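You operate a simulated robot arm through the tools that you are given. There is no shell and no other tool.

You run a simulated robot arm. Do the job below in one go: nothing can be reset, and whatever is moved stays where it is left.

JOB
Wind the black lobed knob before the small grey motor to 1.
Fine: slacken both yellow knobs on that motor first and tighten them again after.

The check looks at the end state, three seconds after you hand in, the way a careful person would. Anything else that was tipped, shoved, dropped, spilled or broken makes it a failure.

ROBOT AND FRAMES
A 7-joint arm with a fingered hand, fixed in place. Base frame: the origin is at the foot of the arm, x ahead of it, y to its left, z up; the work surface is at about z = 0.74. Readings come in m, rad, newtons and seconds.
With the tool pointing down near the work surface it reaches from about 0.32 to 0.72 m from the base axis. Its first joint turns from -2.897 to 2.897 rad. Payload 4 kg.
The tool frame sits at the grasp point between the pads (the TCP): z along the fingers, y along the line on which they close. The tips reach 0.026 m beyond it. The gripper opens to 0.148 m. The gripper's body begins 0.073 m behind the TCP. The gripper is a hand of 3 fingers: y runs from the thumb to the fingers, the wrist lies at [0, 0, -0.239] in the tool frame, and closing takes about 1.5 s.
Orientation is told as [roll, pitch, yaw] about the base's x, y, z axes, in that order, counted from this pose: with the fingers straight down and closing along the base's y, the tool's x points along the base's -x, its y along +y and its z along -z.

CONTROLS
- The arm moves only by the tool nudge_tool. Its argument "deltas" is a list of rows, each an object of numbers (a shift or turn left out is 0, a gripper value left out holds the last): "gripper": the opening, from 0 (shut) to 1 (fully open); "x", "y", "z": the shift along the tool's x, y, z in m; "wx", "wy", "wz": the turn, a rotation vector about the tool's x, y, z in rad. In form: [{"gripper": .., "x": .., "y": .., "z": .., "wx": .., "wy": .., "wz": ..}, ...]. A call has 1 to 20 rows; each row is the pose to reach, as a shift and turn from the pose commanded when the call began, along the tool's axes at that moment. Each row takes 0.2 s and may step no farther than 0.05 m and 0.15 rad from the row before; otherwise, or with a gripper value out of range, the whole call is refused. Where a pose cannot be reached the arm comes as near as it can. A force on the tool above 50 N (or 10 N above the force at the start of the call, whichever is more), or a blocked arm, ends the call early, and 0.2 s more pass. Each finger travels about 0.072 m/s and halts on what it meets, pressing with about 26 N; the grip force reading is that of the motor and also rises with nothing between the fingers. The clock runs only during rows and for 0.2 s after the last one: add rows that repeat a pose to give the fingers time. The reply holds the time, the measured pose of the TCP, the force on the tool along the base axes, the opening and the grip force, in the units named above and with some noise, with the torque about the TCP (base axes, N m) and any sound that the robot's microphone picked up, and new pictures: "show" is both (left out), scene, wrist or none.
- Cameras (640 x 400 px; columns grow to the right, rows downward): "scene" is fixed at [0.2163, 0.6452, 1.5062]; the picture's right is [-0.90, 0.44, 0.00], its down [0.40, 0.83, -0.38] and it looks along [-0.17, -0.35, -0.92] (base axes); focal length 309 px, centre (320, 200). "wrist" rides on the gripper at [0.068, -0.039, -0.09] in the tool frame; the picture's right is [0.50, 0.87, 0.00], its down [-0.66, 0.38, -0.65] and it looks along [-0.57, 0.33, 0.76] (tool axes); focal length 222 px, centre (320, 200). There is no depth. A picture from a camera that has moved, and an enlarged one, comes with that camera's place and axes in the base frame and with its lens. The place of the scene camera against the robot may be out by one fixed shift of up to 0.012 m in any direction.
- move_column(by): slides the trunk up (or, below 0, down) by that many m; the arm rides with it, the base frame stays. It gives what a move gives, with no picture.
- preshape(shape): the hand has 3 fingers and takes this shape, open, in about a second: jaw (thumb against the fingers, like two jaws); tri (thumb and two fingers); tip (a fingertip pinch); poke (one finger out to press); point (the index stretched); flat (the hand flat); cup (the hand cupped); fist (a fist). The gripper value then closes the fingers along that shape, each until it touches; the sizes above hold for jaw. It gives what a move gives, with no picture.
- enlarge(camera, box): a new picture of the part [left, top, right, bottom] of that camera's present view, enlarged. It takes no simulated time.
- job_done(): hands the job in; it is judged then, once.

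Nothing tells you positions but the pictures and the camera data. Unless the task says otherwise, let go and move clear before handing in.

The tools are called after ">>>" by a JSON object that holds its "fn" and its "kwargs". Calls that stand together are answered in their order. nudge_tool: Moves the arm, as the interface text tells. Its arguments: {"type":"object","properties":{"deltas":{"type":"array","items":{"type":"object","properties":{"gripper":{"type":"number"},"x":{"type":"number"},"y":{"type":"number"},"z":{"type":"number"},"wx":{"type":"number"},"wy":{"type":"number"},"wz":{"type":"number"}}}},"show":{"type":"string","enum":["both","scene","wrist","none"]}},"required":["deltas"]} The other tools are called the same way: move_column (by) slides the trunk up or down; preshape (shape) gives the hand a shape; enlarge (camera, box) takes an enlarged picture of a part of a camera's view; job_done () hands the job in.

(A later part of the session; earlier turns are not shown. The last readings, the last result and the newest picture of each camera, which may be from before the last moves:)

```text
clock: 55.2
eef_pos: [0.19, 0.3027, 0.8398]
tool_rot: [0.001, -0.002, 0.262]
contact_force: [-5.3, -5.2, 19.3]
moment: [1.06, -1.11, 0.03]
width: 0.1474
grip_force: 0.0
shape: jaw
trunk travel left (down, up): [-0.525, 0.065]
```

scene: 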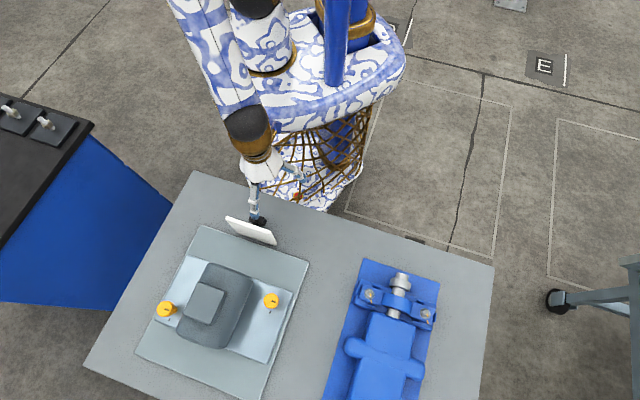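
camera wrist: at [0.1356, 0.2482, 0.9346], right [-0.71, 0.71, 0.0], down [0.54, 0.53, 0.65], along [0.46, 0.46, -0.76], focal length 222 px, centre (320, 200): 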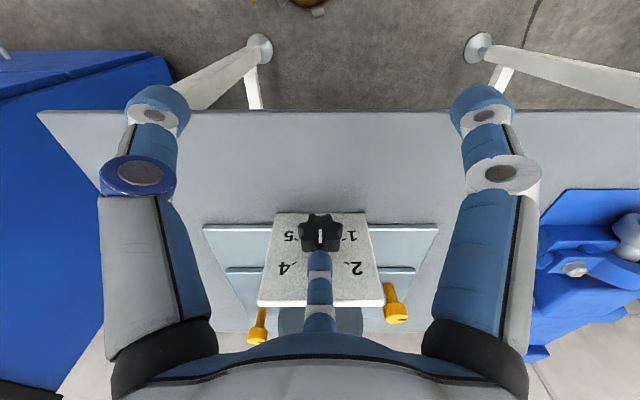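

Contact on the top lobe is at TCP z ≈ 0.842, so the fingertip ends about 29 mm below the TCP. I'll lift, shift right into the valley behind the top lobe, and seat the fingertip there.

>>> {"fn": "nudge_tool", "kwargs": {"deltas": [{"x": 0.0017, "y": -0.001, "z": -0.015}, {"x": -0.0045, "y": -0.0117, "z": -0.015}, {"x": -0.0045, "y": -0.0117, "z": -0.005}, {"x": -0.0045, "y": -0.0117, "z": 0.001}, {"x": -0.0045, "y": -0.0117, "z": 0.0035}], "show": "both"}}

>>> {"fn": "enlarge", "kwargs": {"camera": "wrist", "box": [240, 180, 400, 310]}}

>>> {"fn": "enlarge", "kwargs": {"camera": "scene", "box": [210, 160, 310, 260]}}

```text
clock: 56.4
eef_pos: [0.1984, 0.2929, 0.8353]
tool_rot: [0.0, 0.0, 0.259]
contact_force: [1.4, -1.9, 4.1]
moment: [0.25, -0.32, -0.21]
width: 0.1477
grip_force: 0.0
shape: jaw
trunk travel left (down, up): [-0.525, 0.065]
camera wrist: at [0.1434, 0.2373, 0.9251], right [-0.71, 0.71, 0.0], down [0.54, 0.53, 0.65], along [0.46, 0.46, -0.76], focal length 222 px, centre (320, 200)
```

scene: 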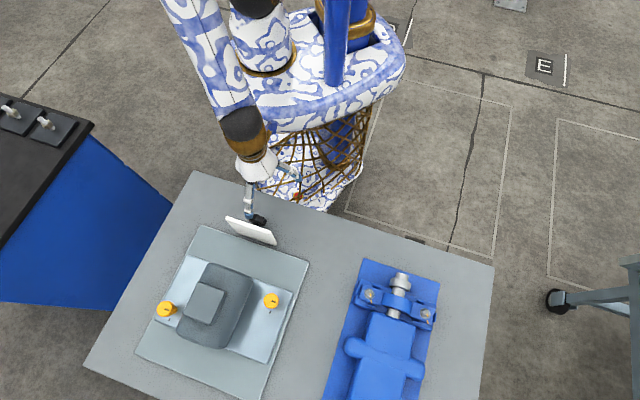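
wrist: 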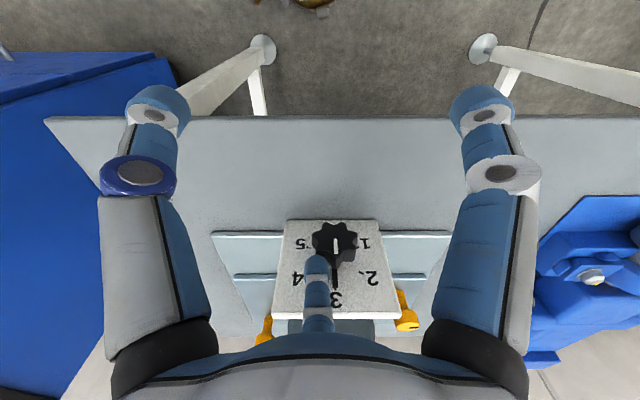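

```text
3.08 times, centred on (320, 245) of wrist
camera zoom: at [0.1434, 0.2373, 0.9251], right [-0.71, 0.71, 0.0], down [0.54, 0.53, 0.65], along [0.46, 0.46, -0.76], focal length 684 px, centre (320, 62)
```

zoom: 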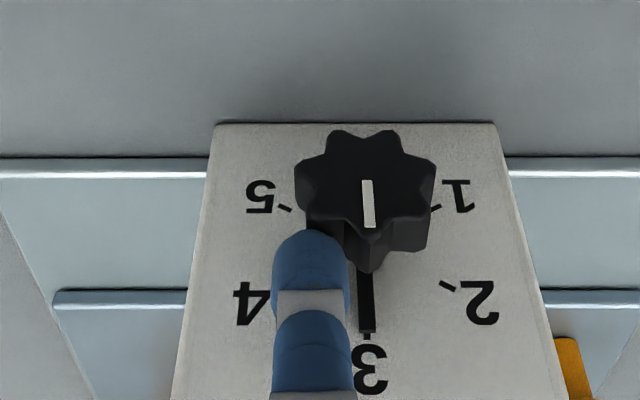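

```text
4.00 times, centred on (260, 210) of scene
camera zoom: at [0.2163, 0.6452, 1.5062], right [-0.9, 0.44, 0.0], down [0.4, 0.83, -0.38], along [-0.17, -0.35, -0.92], focal length 1236 px, centre (560, 160)
```

zoom: 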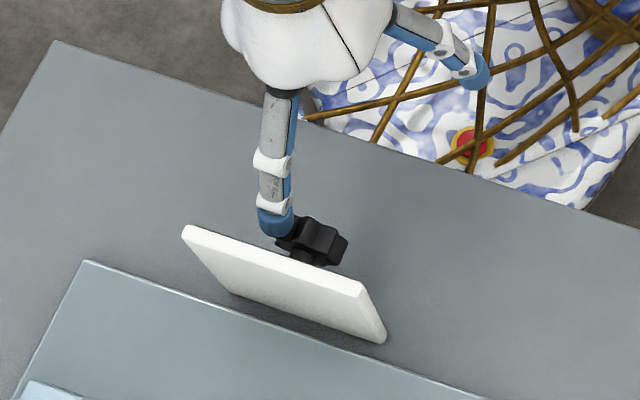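

The fingertip is seated in the valley just behind the top lobe. I'll sweep it around the knob axis, counter-clockwise from the front, for the first half.

>>> {"fn": "nudge_tool", "kwargs": {"deltas": [{"x": 0.0025, "y": 0.0043, "z": -0.0017}, {"x": 0.0049, "y": 0.0085, "z": -0.0026}, {"x": 0.0074, "y": 0.0128, "z": -0.0026}, {"x": 0.0098, "y": 0.017, "z": -0.0017}, {"x": 0.0121, "y": 0.021, "z": -0.0001}], "show": "both"}}

>>> {"fn": "enlarge", "kwargs": {"camera": "wrist", "box": [240, 180, 400, 310]}}

>>> {"fn": "enlarge", "kwargs": {"camera": "scene", "box": [210, 160, 310, 260]}}

```text
clock: 57.6
eef_pos: [0.1804, 0.3095, 0.8367]
tool_rot: [0.0, -0.002, 0.26]
contact_force: [-3.7, -7.3, 22.0]
moment: [1.14, -1.57, -0.29]
width: 0.1479
grip_force: 0.0
shape: jaw
trunk travel left (down, up): [-0.525, 0.065]
camera wrist: at [0.1251, 0.2537, 0.9263], right [-0.71, 0.71, 0.0], down [0.54, 0.53, 0.66], along [0.46, 0.46, -0.76], focal length 222 px, centre (320, 200)
```

scene: 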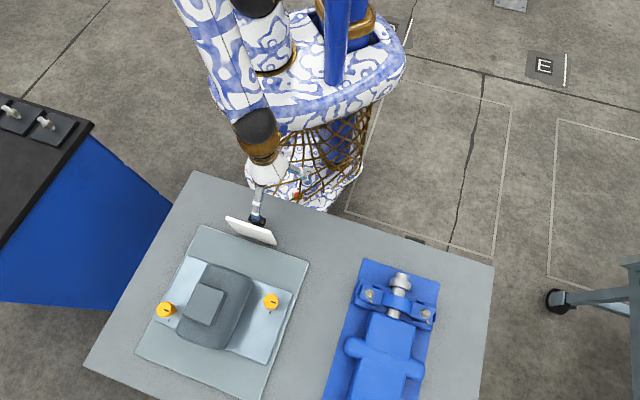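
wrist: 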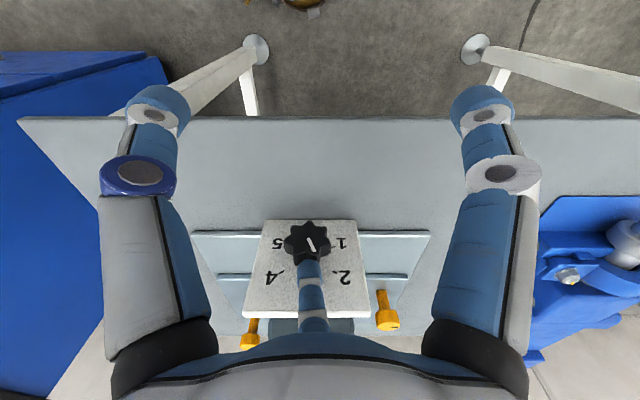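

```text
3.08 times, centred on (320, 245) of wrist
camera zoom: at [0.1251, 0.2537, 0.9263], right [-0.71, 0.71, 0.0], down [0.54, 0.53, 0.66], along [0.46, 0.46, -0.76], focal length 684 px, centre (320, 62)
```

zoom: 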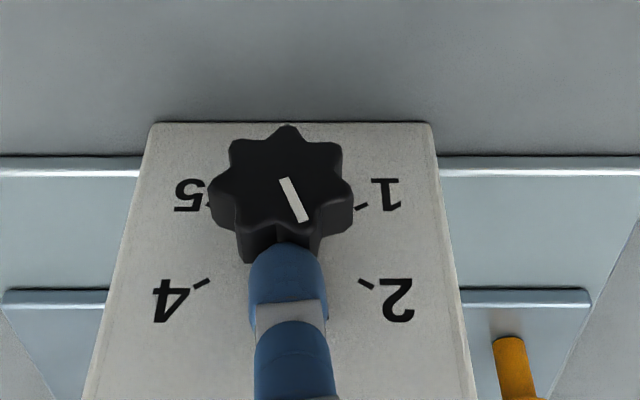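

```text
4.00 times, centred on (260, 210) of scene
camera zoom: at [0.2163, 0.6452, 1.5062], right [-0.9, 0.44, 0.0], down [0.4, 0.83, -0.38], along [-0.17, -0.35, -0.92], focal length 1236 px, centre (560, 160)
```

zoom: 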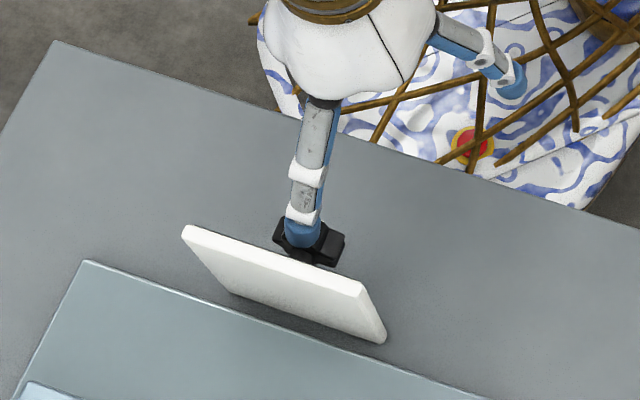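

The knob has turned roughly 20–30° toward 2, though the finger gives sideways by about 9 mm. I'll continue the sweep with some lateral lead, since the push becomes mostly downward, where the finger is stiff.

>>> {"fn": "nudge_tool", "kwargs": {"deltas": [{"x": 0.0017, "y": 0.0029, "z": -0.0016}, {"x": 0.004, "y": 0.0069, "z": 0.0}, {"x": 0.0061, "y": 0.0106, "z": 0.0025}, {"x": 0.008, "y": 0.0139, "z": 0.0057}], "show": "wrist"}}

>>> {"fn": "enlarge", "kwargs": {"camera": "wrist", "box": [240, 180, 400, 310]}}

>>> {"fn": "enlarge", "kwargs": {"camera": "scene", "box": [210, 160, 310, 260]}}

```text
clock: 58.6
eef_pos: [0.1689, 0.3228, 0.8291]
tool_rot: [-0.001, -0.001, 0.261]
contact_force: [0.0, -0.3, -0.4]
moment: [0.02, 0.03, -0.02]
width: 0.1481
grip_force: 0.1
shape: jaw
trunk travel left (down, up): [-0.525, 0.065]
camera wrist: at [0.1147, 0.2664, 0.9194], right [-0.71, 0.71, 0.0], down [0.54, 0.53, 0.65], along [0.46, 0.46, -0.76], focal length 222 px, centre (320, 200)
```

wrist: 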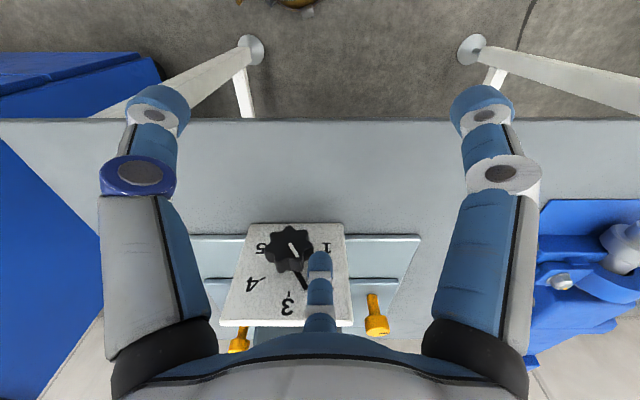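

```text
3.08 times, centred on (320, 245) of wrist
camera zoom: at [0.1147, 0.2664, 0.9194], right [-0.71, 0.71, 0.0], down [0.54, 0.53, 0.65], along [0.46, 0.46, -0.76], focal length 684 px, centre (320, 62)
```

zoom: 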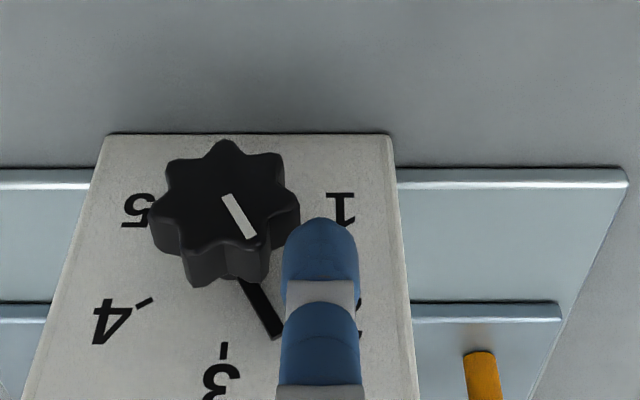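

```text
4.00 times, centred on (260, 210) of scene
camera zoom: at [0.2163, 0.6452, 1.5062], right [-0.9, 0.44, 0.0], down [0.4, 0.83, -0.38], along [-0.17, -0.35, -0.92], focal length 1236 px, centre (560, 160)
```

zoom: 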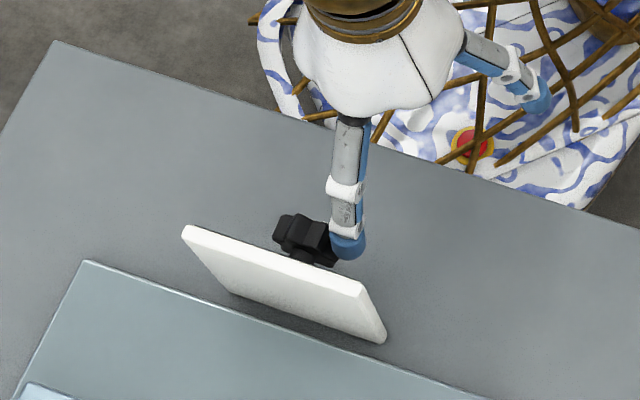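

The finger slipped over one lobe; the pointer is now about 26° from 3. The finger sits free on the left, above the next lobe, so I'll press down there, in its stiff direction.

>>> {"fn": "nudge_tool", "kwargs": {"deltas": [{"x": -0.002, "y": -0.0035, "z": 0.0}, {"x": -0.002, "y": -0.0035, "z": 0.004}, {"x": -0.0018, "y": -0.003, "z": 0.008}, {"x": -0.0013, "y": -0.0022, "z": 0.012}, {"x": -0.0008, "y": -0.0013, "z": 0.016}, {"x": -0.0003, "y": -0.0004, "z": 0.02}, {"x": 0.0, "y": 0.0, "z": 0.023}], "show": "wrist"}}

>>> {"fn": "enlarge", "kwargs": {"camera": "wrist", "box": [240, 180, 400, 310]}}

```text
clock: 60.2
eef_pos: [0.1692, 0.3236, 0.8066]
tool_rot: [-0.001, 0.0, 0.26]
contact_force: [0.3, 0.5, 1.1]
moment: [0.05, 0.0, 0.07]
width: 0.1479
grip_force: 0.0
shape: jaw
trunk travel left (down, up): [-0.525, 0.065]
camera wrist: at [0.1147, 0.2668, 0.8965], right [-0.71, 0.71, 0.0], down [0.54, 0.53, 0.65], along [0.46, 0.46, -0.76], focal length 222 px, centre (320, 200)
```

wrist: 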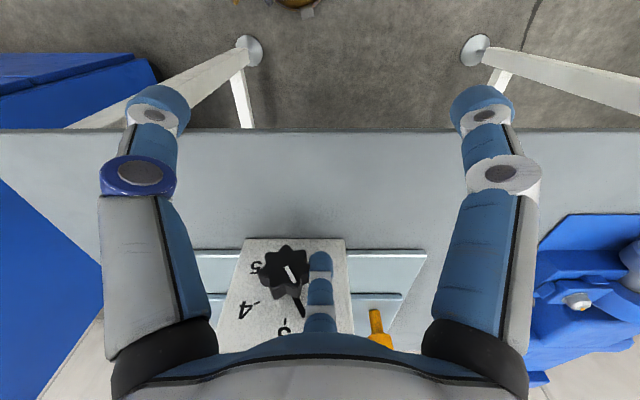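

```text
3.08 times, centred on (320, 245) of wrist
camera zoom: at [0.1147, 0.2668, 0.8965], right [-0.71, 0.71, 0.0], down [0.54, 0.53, 0.65], along [0.46, 0.46, -0.76], focal length 684 px, centre (320, 62)
```

zoom: 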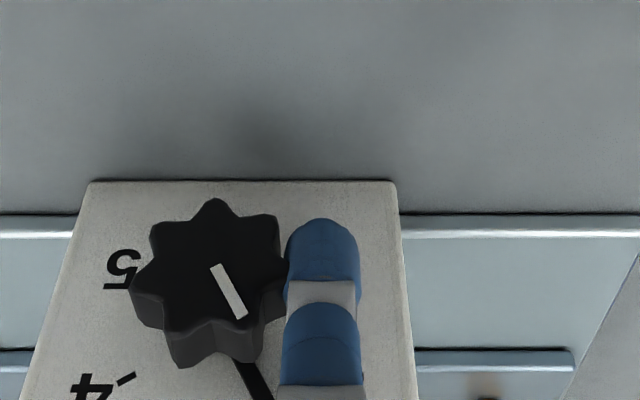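

The finger's sideways give let it slide past the lobe without turning it. I'll change the approach: hand on the left of the knob with the thumb pointing back toward it, so the finger is stiff both in the push direction and sideways. Lifting and repositioning now.

>>> {"fn": "nudge_tool", "kwargs": {"deltas": [{"x": 0.005, "y": 0.0087}, {"x": 0.005, "y": 0.0087, "z": -0.04}, {"x": 0.005, "y": 0.0087, "z": -0.08}, {"x": -0.005, "y": 0.035, "z": -0.1, "wz": -0.13}, {"x": -0.015, "y": 0.062, "z": -0.1, "wz": -0.26}, {"x": -0.026, "y": 0.09, "z": -0.1, "wz": -0.39}, {"x": -0.0361, "y": 0.1152, "z": -0.1, "wz": -0.525}], "show": "both"}}

>>> {"fn": "enlarge", "kwargs": {"camera": "wrist", "box": [90, 60, 330, 240]}}

>>> {"fn": "enlarge", "kwargs": {"camera": "scene", "box": [190, 160, 310, 280]}}

```text
clock: 61.8
eef_pos: [0.1755, 0.4425, 0.9067]
tool_rot: [-0.001, 0.001, 0.788]
contact_force: [0.7, 1.3, 1.2]
moment: [0.0, 0.0, -0.02]
width: 0.148
grip_force: 0.0
shape: jaw
trunk travel left (down, up): [-0.525, 0.065]
camera wrist: at [0.1553, 0.3669, 0.9962], right [-0.97, 0.26, 0.0], down [0.19, 0.73, 0.65], along [0.17, 0.63, -0.76], focal length 222 px, centre (320, 200)
```

scene: 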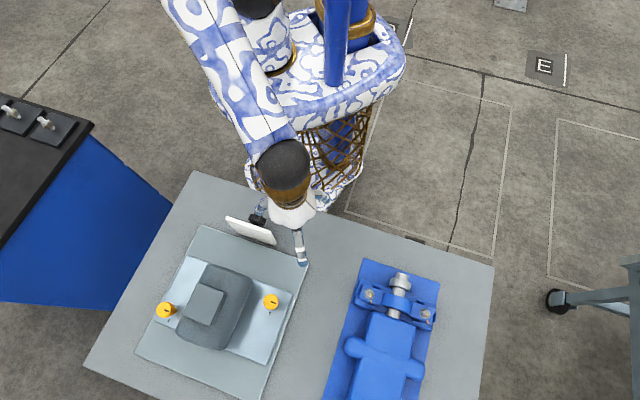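
wrist: 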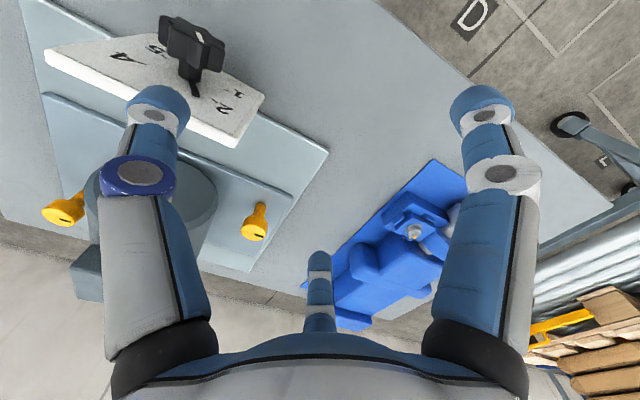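

```text
2.22 times, centred on (210, 150) of wrist
camera zoom: at [0.1553, 0.3669, 0.9962], right [-0.97, 0.26, 0.0], down [0.19, 0.73, 0.65], along [0.17, 0.63, -0.76], focal length 494 px, centre (564, 311)
```

zoom: 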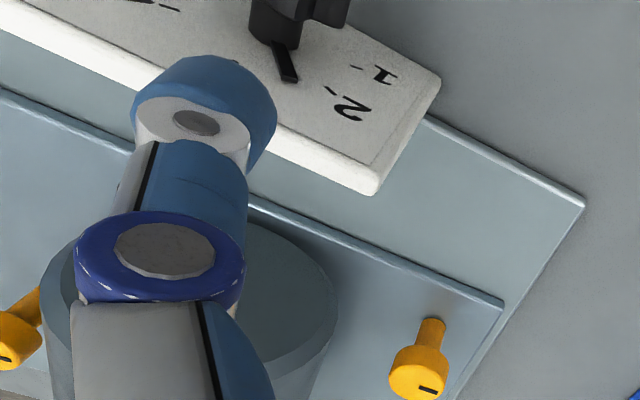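

```text
3.33 times, centred on (250, 220) of scene
camera zoom: at [0.2163, 0.6452, 1.5062], right [-0.9, 0.44, 0.0], down [0.4, 0.83, -0.38], along [-0.17, -0.35, -0.92], focal length 1030 px, centre (553, 133)
```

zoom: 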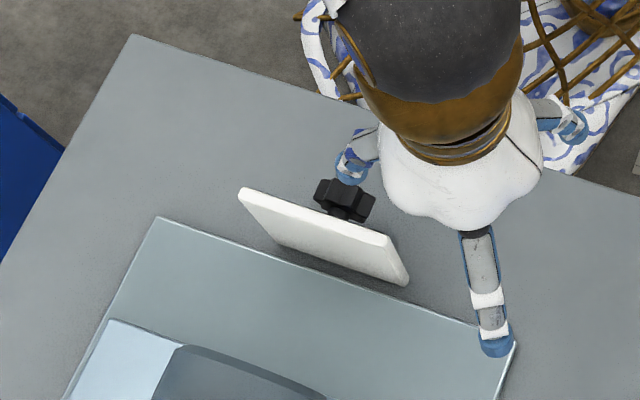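

The thumb tip is now computed to be at the knob's depth and about 20 mm left of its axis, right above the 10° lobe. I'll lower to near contact.

>>> {"fn": "nudge_tool", "kwargs": {"deltas": [{"y": 0.002, "z": 0.025}, {"y": 0.002, "z": 0.05}, {"y": 0.002, "z": 0.07}], "show": "both"}}

>>> {"fn": "enlarge", "kwargs": {"camera": "wrist", "box": [90, 60, 330, 240]}}

>>> {"fn": "enlarge", "kwargs": {"camera": "scene", "box": [210, 180, 290, 260]}}

```text
clock: 62.6
eef_pos: [0.1733, 0.4434, 0.8361]
tool_rot: [-0.001, 0.001, 0.785]
contact_force: [0.0, 0.5, -0.5]
moment: [-0.03, -0.04, 0.01]
width: 0.148
grip_force: 0.0
shape: jaw
trunk travel left (down, up): [-0.525, 0.065]
camera wrist: at [0.1539, 0.3682, 0.9263], right [-0.97, 0.26, 0.0], down [0.2, 0.73, 0.65], along [0.17, 0.63, -0.76], focal length 222 px, centre (320, 200)
```

scene: 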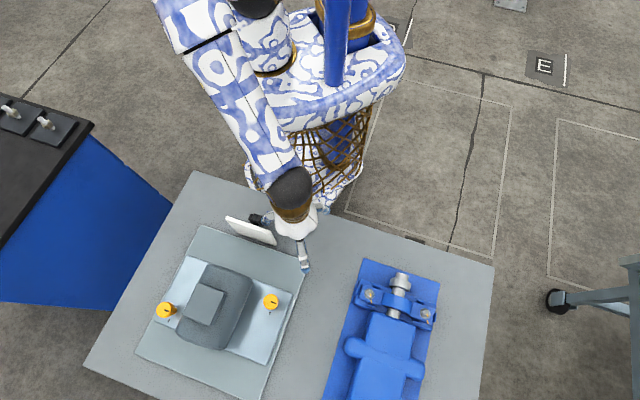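
wrist: 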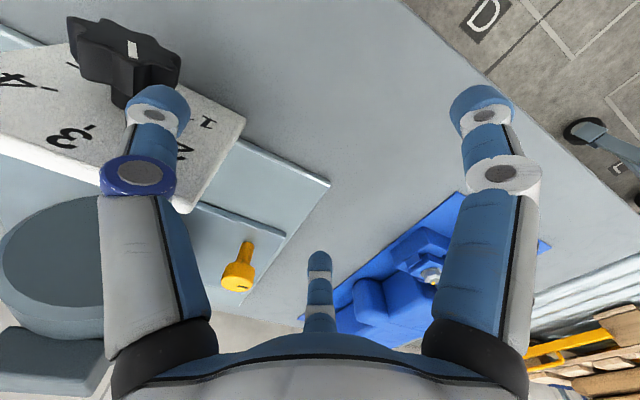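

```text
2.22 times, centred on (210, 150) of wrist
camera zoom: at [0.1539, 0.3682, 0.9263], right [-0.97, 0.26, 0.0], down [0.2, 0.73, 0.65], along [0.17, 0.63, -0.76], focal length 494 px, centre (564, 311)
```

zoom: 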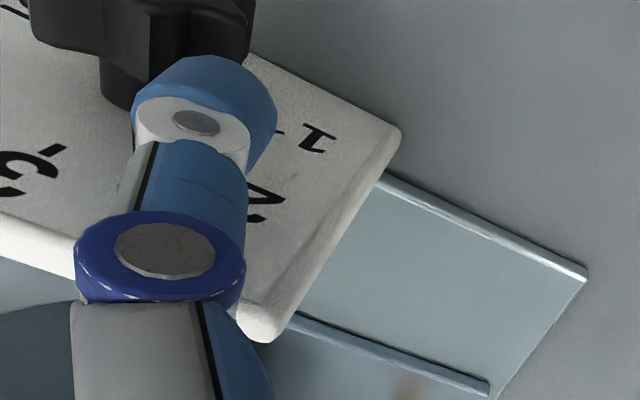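

```text
5.00 times, centred on (250, 220) of scene
camera zoom: at [0.2163, 0.6452, 1.5062], right [-0.9, 0.44, 0.0], down [0.4, 0.83, -0.38], along [-0.17, -0.35, -0.92], focal length 1545 px, centre (670, 100)
```

zoom: 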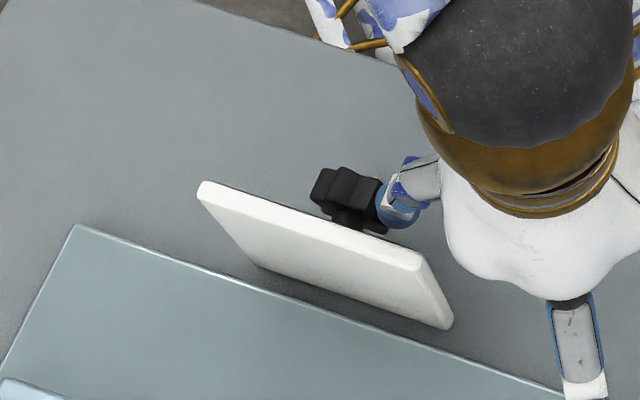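

The scene view is hard to read here, so I'll zoom in on the fingertip and knob before pressing.

>>> {"fn": "enlarge", "kwargs": {"camera": "scene", "box": [240, 195, 280, 235]}}

>>> {"fn": "enlarge", "kwargs": {"camera": "wrist", "box": [50, 0, 210, 130]}}

```text
10.00 times, centred on (260, 215) of scene
camera zoom: at [0.2163, 0.6452, 1.5062], right [-0.9, 0.44, 0.0], down [0.4, 0.83, -0.38], along [-0.17, -0.35, -0.92], focal length 3091 px, centre (920, 50)
```

zoom: 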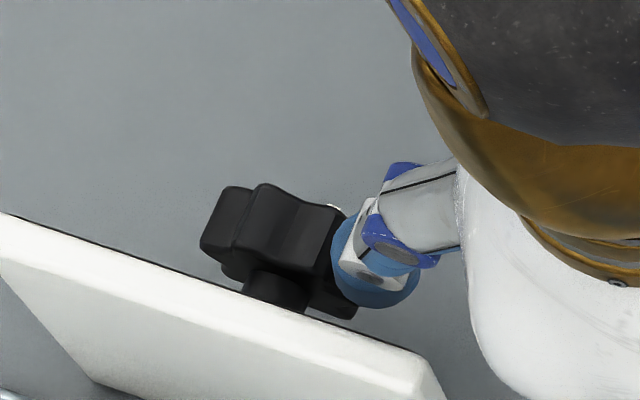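

```text
3.08 times, centred on (130, 65) of wrist
camera zoom: at [0.1539, 0.3682, 0.9263], right [-0.97, 0.26, 0.0], down [0.2, 0.73, 0.65], along [0.17, 0.63, -0.76], focal length 684 px, centre (905, 615)
```

zoom: 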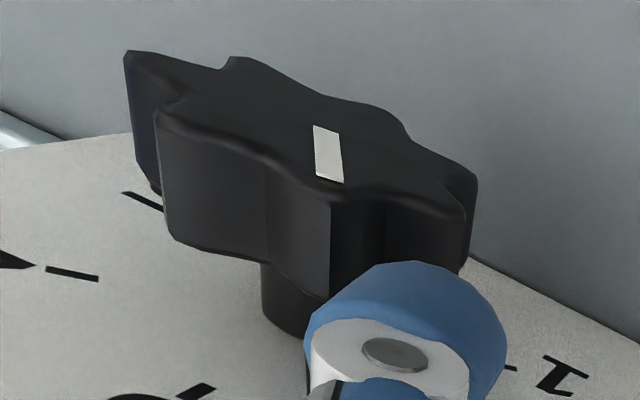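

The fingertip is above the right lobe and overlaps it; a better fit puts the knob axis at z ≈ 0.795. I'll press down slowly.

>>> {"fn": "nudge_tool", "kwargs": {"deltas": [{"x": 0.002, "z": 0.003}, {"x": 0.002, "z": 0.006}, {"x": 0.002, "z": 0.009}, {"x": 0.002, "z": 0.012}, {"x": 0.002, "z": 0.015}], "show": "wrist"}}

>>> {"fn": "enlarge", "kwargs": {"camera": "wrist", "box": [50, 0, 210, 130]}}

```text
clock: 63.8
eef_pos: [0.1723, 0.4425, 0.8224]
tool_rot: [0.0, 0.0, 0.785]
contact_force: [0.0, -0.1, 0.5]
moment: [0.0, 0.01, 0.0]
width: 0.148
grip_force: 0.0
shape: jaw
trunk travel left (down, up): [-0.525, 0.065]
camera wrist: at [0.1522, 0.367, 0.9115], right [-0.97, 0.26, 0.0], down [0.2, 0.73, 0.65], along [0.17, 0.63, -0.76], focal length 222 px, centre (320, 200)
```

wrist: 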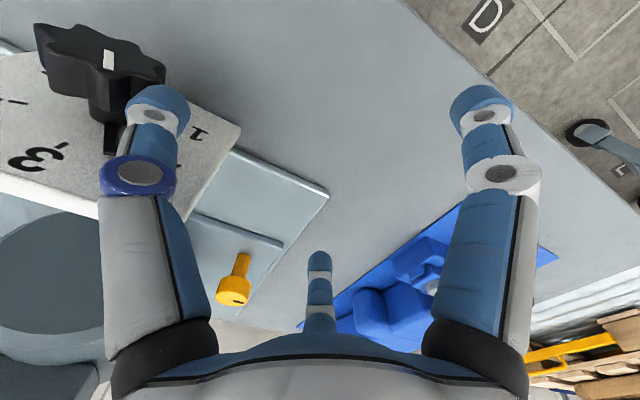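

```text
3.08 times, centred on (130, 65) of wrist
camera zoom: at [0.1522, 0.367, 0.9115], right [-0.97, 0.26, 0.0], down [0.2, 0.73, 0.65], along [0.17, 0.63, -0.76], focal length 684 px, centre (905, 615)
```

zoom: 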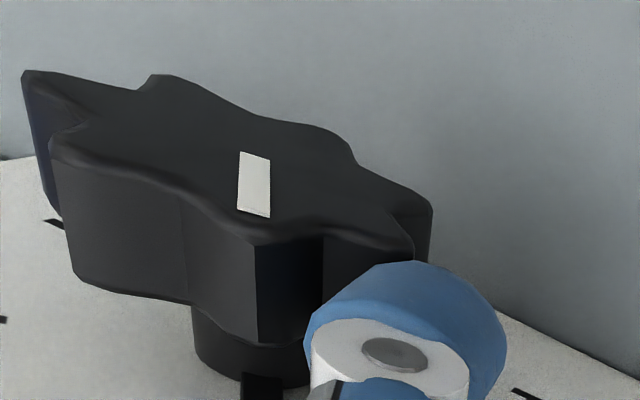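

No contact yet. I'll continue down.

>>> {"fn": "nudge_tool", "kwargs": {"deltas": [{"z": 0.002}, {"z": 0.004}, {"z": 0.006}], "show": "wrist"}}

>>> {"fn": "enlarge", "kwargs": {"camera": "wrist", "box": [50, 0, 210, 130]}}

>>> {"fn": "enlarge", "kwargs": {"camera": "scene", "box": [240, 195, 280, 235]}}

```text
clock: 64.6
eef_pos: [0.172, 0.4417, 0.8161]
tool_rot: [0.0, 0.001, 0.784]
contact_force: [0.7, 0.0, 0.0]
moment: [-0.02, 0.01, 0.03]
width: 0.1481
grip_force: 0.1
shape: jaw
trunk travel left (down, up): [-0.525, 0.065]
camera wrist: at [0.152, 0.3671, 0.9054], right [-0.97, 0.26, 0.0], down [0.2, 0.73, 0.65], along [0.17, 0.63, -0.76], focal length 222 px, centre (320, 200)
```

wrist: 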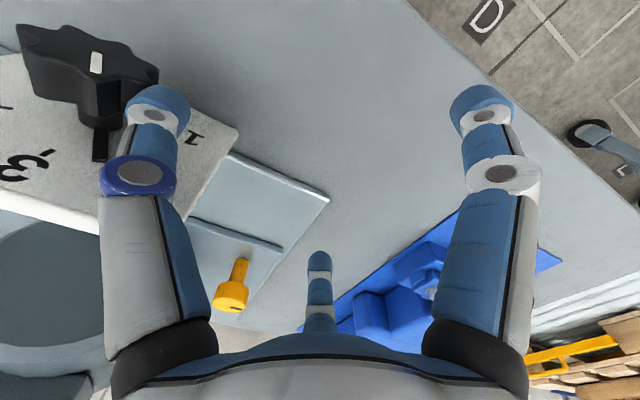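

```text
3.08 times, centred on (130, 65) of wrist
camera zoom: at [0.152, 0.3671, 0.9054], right [-0.97, 0.26, 0.0], down [0.2, 0.73, 0.65], along [0.17, 0.63, -0.76], focal length 684 px, centre (905, 615)
```

zoom: 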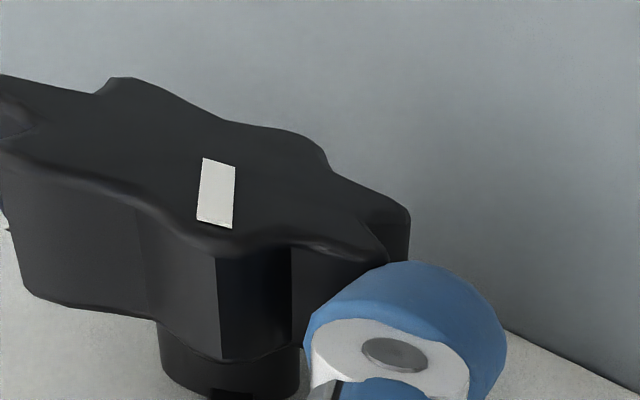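

```text
10.00 times, centred on (260, 215) of scene
camera zoom: at [0.2163, 0.6452, 1.5062], right [-0.9, 0.44, 0.0], down [0.4, 0.83, -0.38], along [-0.17, -0.35, -0.92], focal length 3091 px, centre (920, 50)
```

zoom: 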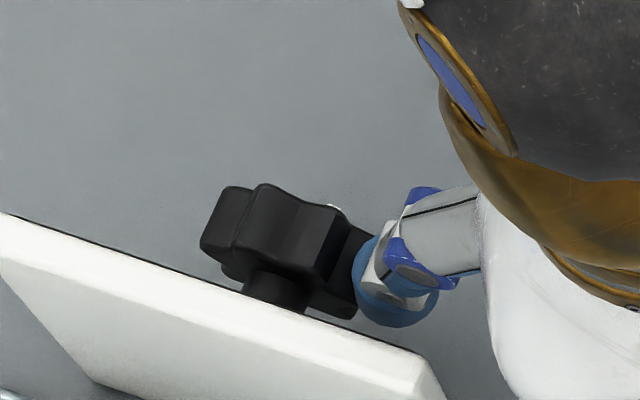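

The scene view shows the tip passing about 6 mm outside where I wanted it, so its radius is nearer 0.083 m. I'll raise, shift 8 mm inward and press down again.

>>> {"fn": "nudge_tool", "kwargs": {"deltas": [{"z": -0.015}, {"z": -0.028}, {"y": -0.008, "z": -0.028}, {"y": -0.008, "z": -0.018}, {"y": -0.008, "z": -0.012}], "show": "none"}}

>>> {"fn": "enlarge", "kwargs": {"camera": "scene", "box": [240, 195, 280, 235]}}

>>> {"fn": "enlarge", "kwargs": {"camera": "wrist", "box": [50, 0, 210, 130]}}

```text
clock: 65.8
eef_pos: [0.1763, 0.4373, 0.8268]
tool_rot: [0.0, 0.0, 0.788]
contact_force: [-2.0, 3.1, 1.7]
moment: [-0.03, -0.04, 0.03]
width: 0.1475
grip_force: 0.1
shape: jaw
trunk travel left (down, up): [-0.525, 0.065]
```

```text
10.00 times, centred on (260, 215) of scene
camera zoom: at [0.2163, 0.6452, 1.5062], right [-0.9, 0.44, 0.0], down [0.4, 0.83, -0.38], along [-0.17, -0.35, -0.92], focal length 3091 px, centre (920, 50)
```

zoom: 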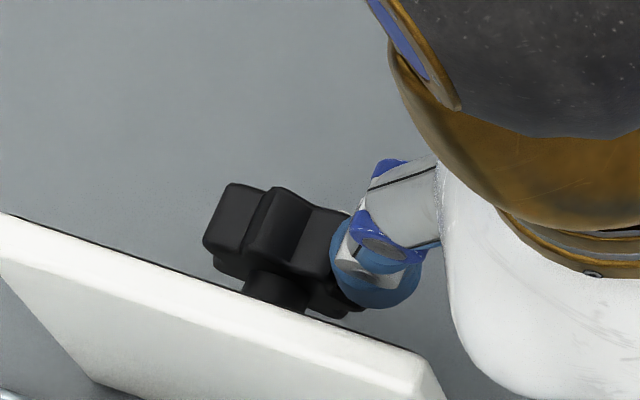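

```text
3.08 times, centred on (130, 65) of wrist
camera zoom: at [0.1569, 0.3614, 0.9171], right [-0.97, 0.26, 0.0], down [0.2, 0.73, 0.65], along [0.17, 0.63, -0.76], focal length 684 px, centre (905, 615)
```

zoom: 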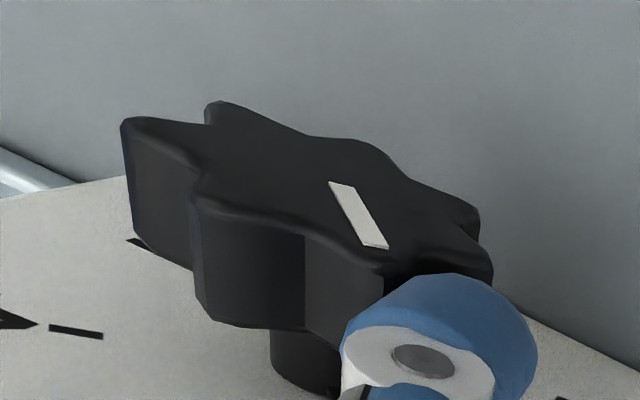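

The knob is now turning with the push. I'll continue down.

>>> {"fn": "nudge_tool", "kwargs": {"deltas": [{"z": 0.003}, {"z": 0.006}, {"z": 0.009}, {"z": 0.012}, {"z": 0.015}], "show": "wrist"}}

>>> {"fn": "enlarge", "kwargs": {"camera": "scene", "box": [240, 195, 280, 235]}}

>>> {"fn": "enlarge", "kwargs": {"camera": "wrist", "box": [0, 0, 210, 170]}}

```text
clock: 67.0
eef_pos: [0.1774, 0.4365, 0.8132]
tool_rot: [0.0, 0.001, 0.787]
contact_force: [-4.9, 4.2, 2.5]
moment: [-0.05, -0.11, 0.01]
width: 0.1472
grip_force: 0.2
shape: jaw
trunk travel left (down, up): [-0.525, 0.065]
camera wrist: at [0.1571, 0.3613, 0.9026], right [-0.97, 0.26, 0.0], down [0.2, 0.73, 0.65], along [0.17, 0.63, -0.76], focal length 222 px, centre (320, 200)
```

wrist: 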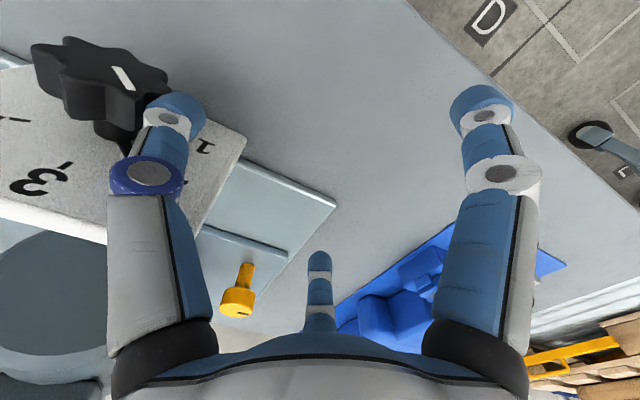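

```text
10.00 times, centred on (260, 215) of scene
camera zoom: at [0.2163, 0.6452, 1.5062], right [-0.9, 0.44, 0.0], down [0.4, 0.83, -0.38], along [-0.17, -0.35, -0.92], focal length 3091 px, centre (920, 50)
```

zoom: 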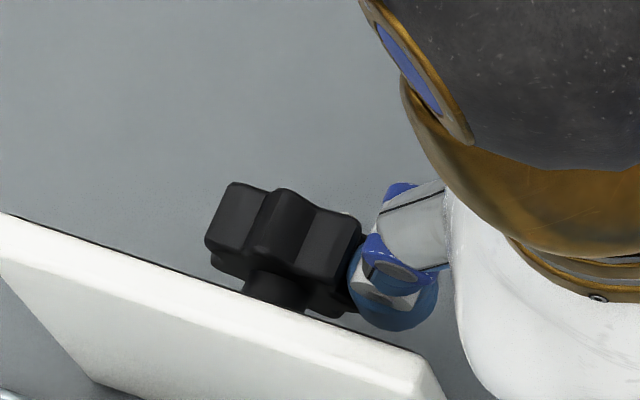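

```text
2.35 times, centred on (105, 85) of wrist
camera zoom: at [0.1571, 0.3613, 0.9026], right [-0.97, 0.26, 0.0], down [0.2, 0.73, 0.65], along [0.17, 0.63, -0.76], focal length 523 px, centre (826, 471)
```

zoom: 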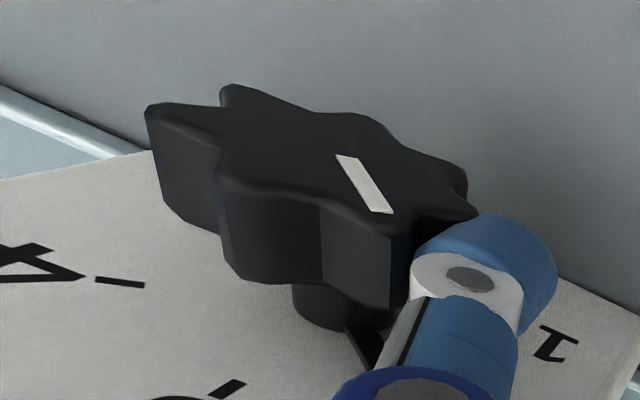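

The pointer is now at about 51°, nearly at 2. I'll move out, up and over the next lobe and push down again.

>>> {"fn": "nudge_tool", "kwargs": {"deltas": [{"y": 0.01}, {"y": 0.01, "z": -0.034}, {"y": -0.005, "z": -0.034}, {"y": -0.005, "z": -0.024}, {"y": -0.005, "z": -0.02}, {"y": -0.0045, "z": -0.016}, {"y": -0.0035, "z": -0.012}, {"y": -0.0025, "z": -0.008}, {"y": -0.0015, "z": -0.004}, {"y": -0.0005, "z": 0.0}], "show": "wrist"}}

>>> {"fn": "enlarge", "kwargs": {"camera": "scene", "box": [240, 195, 280, 235]}}

>>> {"fn": "enlarge", "kwargs": {"camera": "wrist", "box": [0, 0, 210, 170]}}

```text
clock: 69.2
eef_pos: [0.1784, 0.4364, 0.8124]
tool_rot: [-0.001, -0.001, 0.785]
contact_force: [-3.5, 4.7, 1.9]
moment: [0.06, 0.07, -0.01]
width: 0.1473
grip_force: 0.0
shape: jaw
trunk travel left (down, up): [-0.525, 0.065]
camera wrist: at [0.1579, 0.3608, 0.9022], right [-0.97, 0.26, 0.0], down [0.2, 0.73, 0.65], along [0.17, 0.63, -0.76], focal length 222 px, centre (320, 200)
```

wrist: 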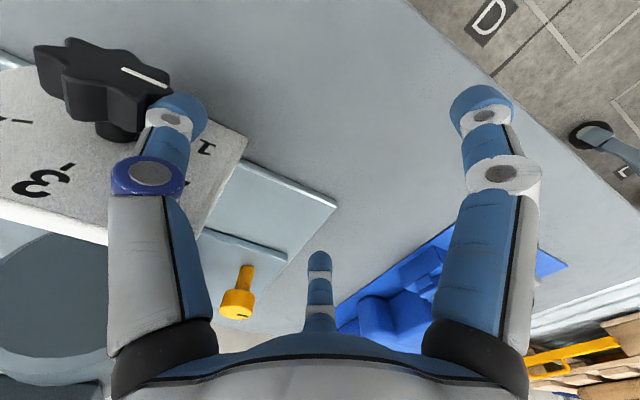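

```text
10.00 times, centred on (260, 215) of scene
camera zoom: at [0.2163, 0.6452, 1.5062], right [-0.9, 0.44, 0.0], down [0.4, 0.83, -0.38], along [-0.17, -0.35, -0.92], focal length 3091 px, centre (920, 50)
```

zoom: 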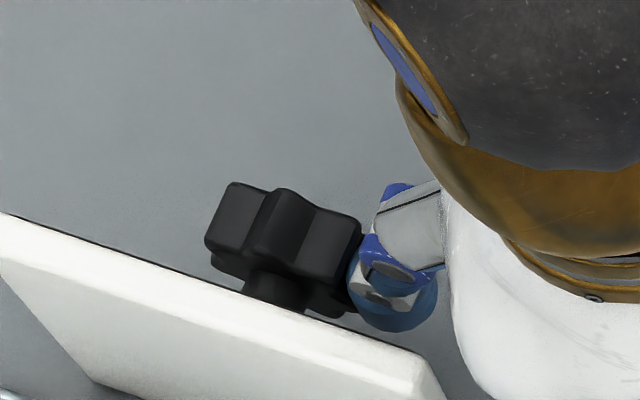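

```text
2.35 times, centred on (105, 85) of wrist
camera zoom: at [0.1579, 0.3608, 0.9022], right [-0.97, 0.26, 0.0], down [0.2, 0.73, 0.65], along [0.17, 0.63, -0.76], focal length 523 px, centre (826, 471)
```

zoom: 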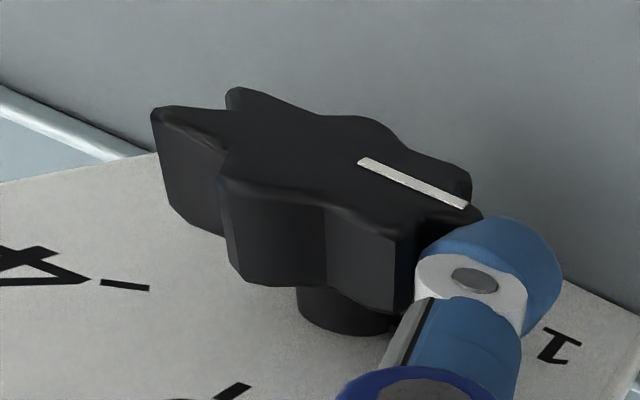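

The pointer is now at about 100°, so about 20° remains to reach 1. I'll do one more push in small increments, checking the angle as I go.

>>> {"fn": "nudge_tool", "kwargs": {"deltas": [{"y": 0.01}, {"y": 0.01, "z": -0.034}, {"y": -0.0045, "z": -0.034}, {"y": -0.0045, "z": -0.024}, {"y": -0.0045, "z": -0.02}, {"y": -0.004, "z": -0.017}], "show": "wrist"}}

>>> {"fn": "enlarge", "kwargs": {"camera": "wrist", "box": [0, 0, 210, 170]}}

```text
clock: 70.6
eef_pos: [0.1795, 0.4336, 0.8283]
tool_rot: [0.0, -0.001, 0.784]
contact_force: [-5.1, 4.9, 3.1]
moment: [-0.03, -0.08, 0.04]
width: 0.1473
grip_force: 0.0
shape: jaw
trunk travel left (down, up): [-0.525, 0.065]
camera wrist: at [0.16, 0.3583, 0.9187], right [-0.97, 0.26, 0.0], down [0.2, 0.73, 0.65], along [0.17, 0.63, -0.76], focal length 222 px, centre (320, 200)
```

wrist: 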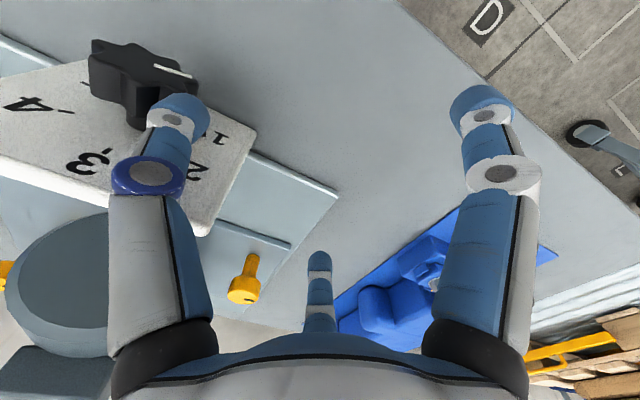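

```text
2.35 times, centred on (105, 85) of wrist
camera zoom: at [0.16, 0.3583, 0.9187], right [-0.97, 0.26, 0.0], down [0.2, 0.73, 0.65], along [0.17, 0.63, -0.76], focal length 523 px, centre (826, 471)
```

zoom: 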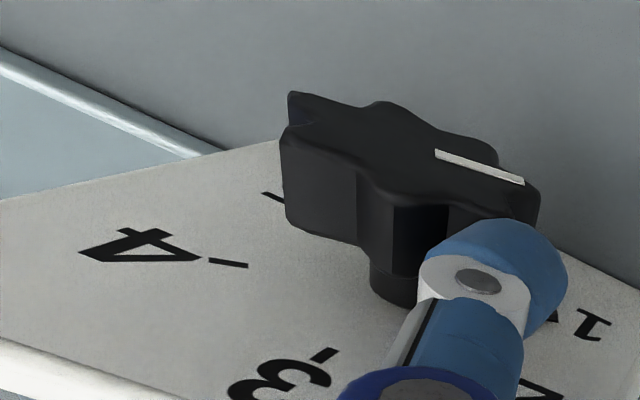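

The pointer reads about 114°. I'll push just slightly further, then back off outward and view the dial from the front.

>>> {"fn": "nudge_tool", "kwargs": {"deltas": [{"y": 0.0002, "z": 0.001}, {"y": 0.0004, "z": 0.002}], "show": "wrist"}}

>>> {"fn": "enlarge", "kwargs": {"camera": "wrist", "box": [0, 0, 210, 170]}}

```text
clock: 71.2
eef_pos: [0.1808, 0.4345, 0.8282]
tool_rot: [0.001, 0.0, 0.785]
contact_force: [-5.9, 5.7, 7.8]
moment: [-0.27, -0.25, -0.08]
width: 0.1469
grip_force: 0.0
shape: jaw
trunk travel left (down, up): [-0.525, 0.065]
camera wrist: at [0.1598, 0.3587, 0.9177], right [-0.97, 0.26, 0.0], down [0.2, 0.73, 0.65], along [0.17, 0.63, -0.76], focal length 222 px, centre (320, 200)
```

wrist: 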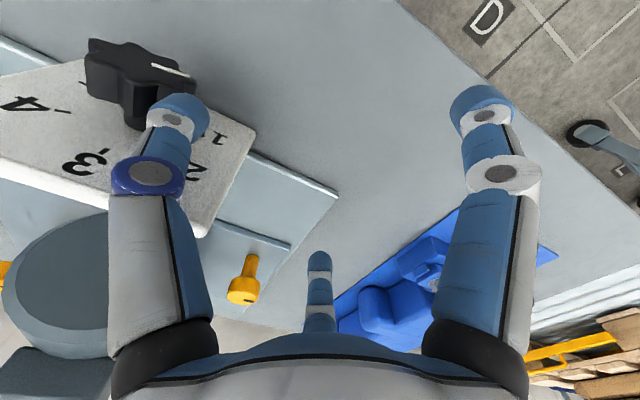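

```text
2.35 times, centred on (105, 85) of wrist
camera zoom: at [0.1598, 0.3587, 0.9177], right [-0.97, 0.26, 0.0], down [0.2, 0.73, 0.65], along [0.17, 0.63, -0.76], focal length 523 px, centre (826, 471)
```

zoom: 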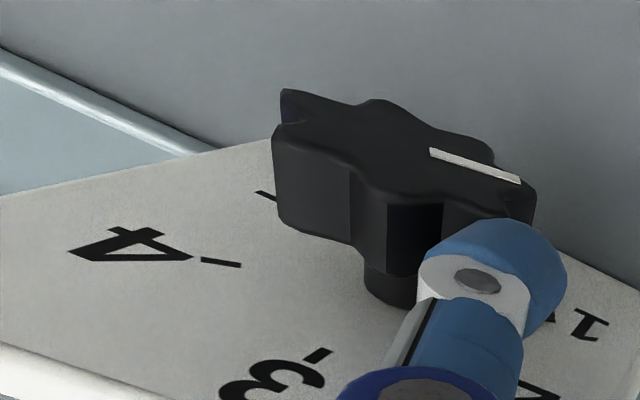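

The knob resists further turning now, which suggests it may be at its end of travel at 1. I'll withdraw outward, lift and check from the front.

>>> {"fn": "nudge_tool", "kwargs": {"deltas": [{"y": 0.015}, {"y": 0.015, "z": -0.045}, {"y": 0.015, "z": -0.09}, {"x": 0.02, "y": -0.005, "z": -0.125, "wz": 0.12}, {"x": 0.045, "y": -0.03, "z": -0.15, "wz": 0.25}, {"x": 0.07, "y": -0.06, "z": -0.165, "wz": 0.38}, {"x": 0.094, "y": -0.094, "z": -0.172, "wz": 0.525}], "show": "both"}}

>>> {"fn": "enlarge", "kwargs": {"camera": "wrist", "box": [270, 135, 370, 210]}}

>>> {"fn": "enlarge", "kwargs": {"camera": "scene", "box": [130, 190, 330, 390]}}

```text
clock: 72.8
eef_pos: [0.1792, 0.2992, 1.0007]
tool_rot: [0.001, -0.002, 0.259]
contact_force: [-0.6, 0.0, -0.5]
moment: [0.01, -0.01, 0.02]
width: 0.1483
grip_force: 0.1
shape: jaw
trunk travel left (down, up): [-0.525, 0.065]
camera wrist: at [0.1237, 0.2442, 1.0905], right [-0.7, 0.71, 0.0], down [0.54, 0.53, 0.65], along [0.46, 0.46, -0.76], focal length 222 px, centre (320, 200)
```

scene: 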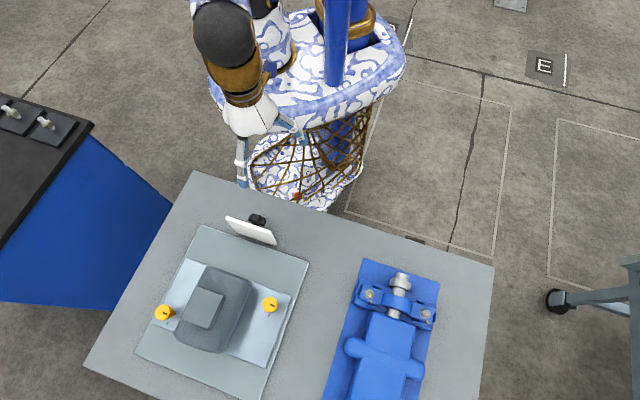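
wrist: 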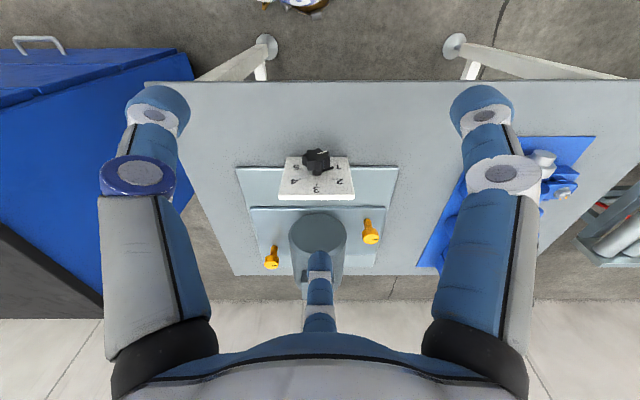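

```text
5.33 times, centred on (320, 172) of wrist
camera zoom: at [0.1237, 0.2442, 1.0905], right [-0.7, 0.71, 0.0], down [0.54, 0.53, 0.65], along [0.46, 0.46, -0.76], focal length 1185 px, centre (320, 347)
```

zoom: 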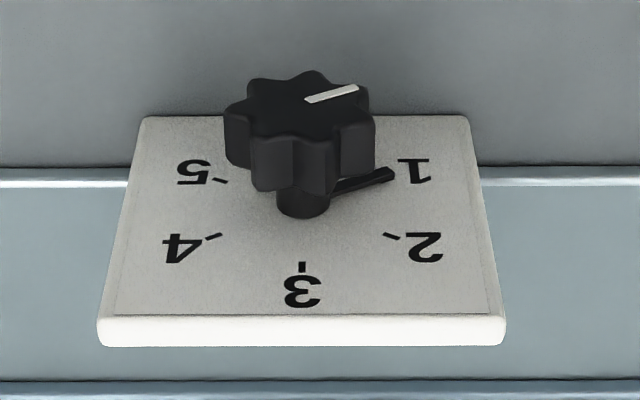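

```text
2.00 times, centred on (230, 290) of scene
camera zoom: at [0.2163, 0.6452, 1.5062], right [-0.9, 0.44, 0.0], down [0.4, 0.83, -0.38], along [-0.17, -0.35, -0.92], focal length 618 px, centre (500, 20)
```

zoom: 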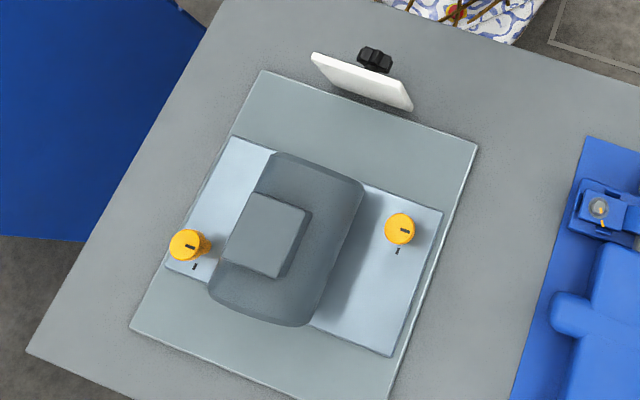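

The motor plate has slid along with the adjustment, as intended, and the pointer now lies at the 1 mark. I'll zoom in closely to judge how well it is aligned.

>>> {"fn": "enlarge", "kwargs": {"camera": "wrist", "box": [300, 145, 350, 180]}}

>>> {"fn": "enlarge", "kwargs": {"camera": "scene", "box": [240, 195, 280, 235]}}

```text
11.43 times, centred on (325, 162) of wrist
camera zoom: at [0.1237, 0.2442, 1.0905], right [-0.7, 0.71, 0.0], down [0.54, 0.53, 0.65], along [0.46, 0.46, -0.76], focal length 2538 px, centre (263, 629)
```

zoom: 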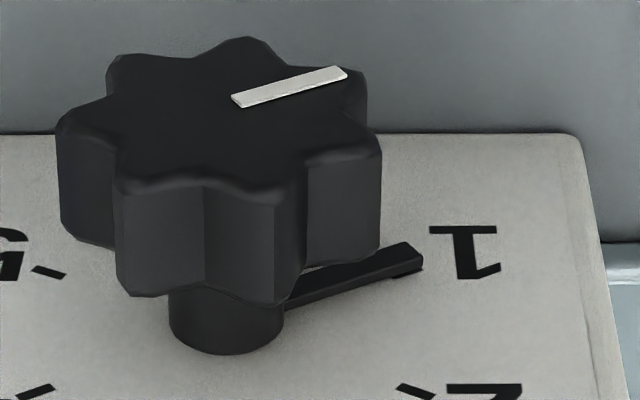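

```text
10.00 times, centred on (260, 215) of scene
camera zoom: at [0.2163, 0.6452, 1.5062], right [-0.9, 0.44, 0.0], down [0.4, 0.83, -0.38], along [-0.17, -0.35, -0.92], focal length 3091 px, centre (920, 50)
```

zoom: 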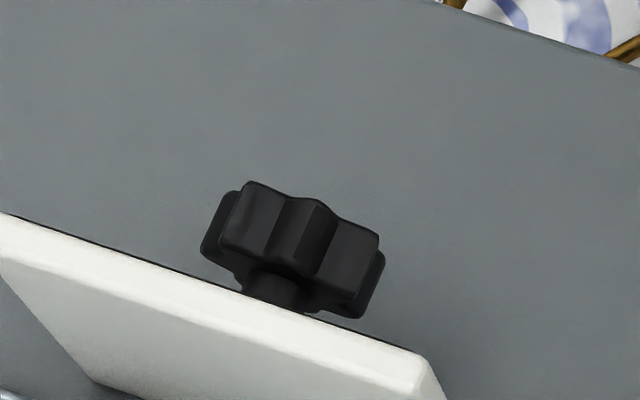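

The pointer covers the 1 tick: the white line reads about 119°, and the bar sits over the mark. The motor plate has moved about 9 mm, taking the yellow knobs with it. Next I'll go back over knob A, now near (0.298, 0.559), to tighten it.

>>> {"fn": "nudge_tool", "kwargs": {"deltas": [{"x": -0.0227, "y": 0.0276, "z": 0.003, "gripper": 0.36}, {"x": -0.0454, "y": 0.0552, "z": 0.006}, {"x": -0.0681, "y": 0.0828, "z": 0.01}, {"x": -0.0908, "y": 0.1104, "z": 0.015}, {"x": -0.1135, "y": 0.138, "z": 0.022}, {"x": -0.1362, "y": 0.1656, "z": 0.03}, {"x": -0.159, "y": 0.1932, "z": 0.04}, {"x": -0.1817, "y": 0.2209, "z": 0.05}], "show": "wrist"}}

>>> {"fn": "enlarge", "kwargs": {"camera": "wrist", "box": [220, 40, 420, 165]}}

```text
clock: 74.6
eef_pos: [0.2998, 0.5612, 0.9504]
tool_rot: [-0.001, 0.0, 0.26]
contact_force: [0.3, -0.4, 0.2]
moment: [0.02, 0.0, -0.01]
width: 0.0534
grip_force: 0.0
shape: jaw
trunk travel left (down, up): [-0.525, 0.065]
camera wrist: at [0.2444, 0.506, 1.0397], right [-0.71, 0.71, 0.0], down [0.54, 0.54, 0.65], along [0.46, 0.46, -0.76], focal length 222 px, centre (320, 200)
```

wrist: 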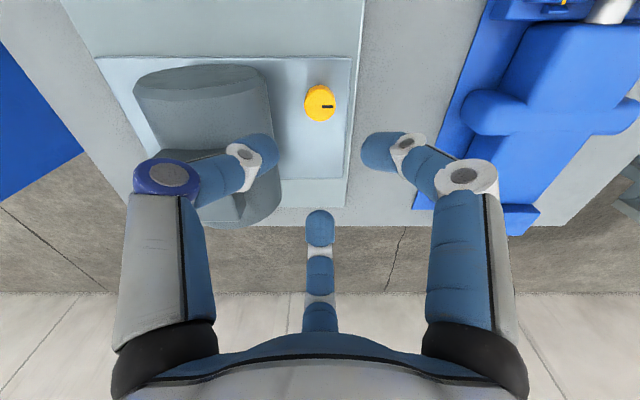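

```text
3.20 times, centred on (320, 102) of wrist
camera zoom: at [0.2444, 0.506, 1.0397], right [-0.71, 0.71, 0.0], down [0.54, 0.54, 0.65], along [0.46, 0.46, -0.76], focal length 711 px, centre (320, 512)
```

zoom: 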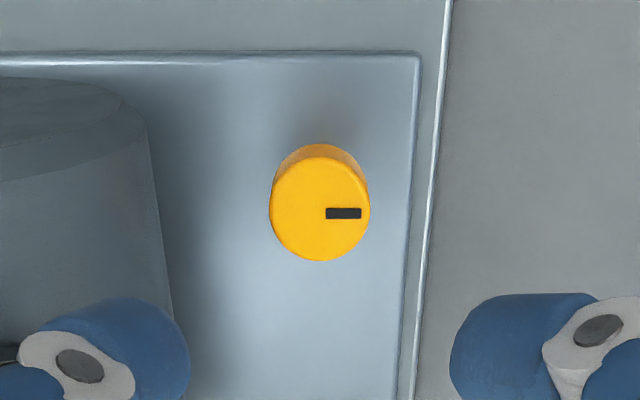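

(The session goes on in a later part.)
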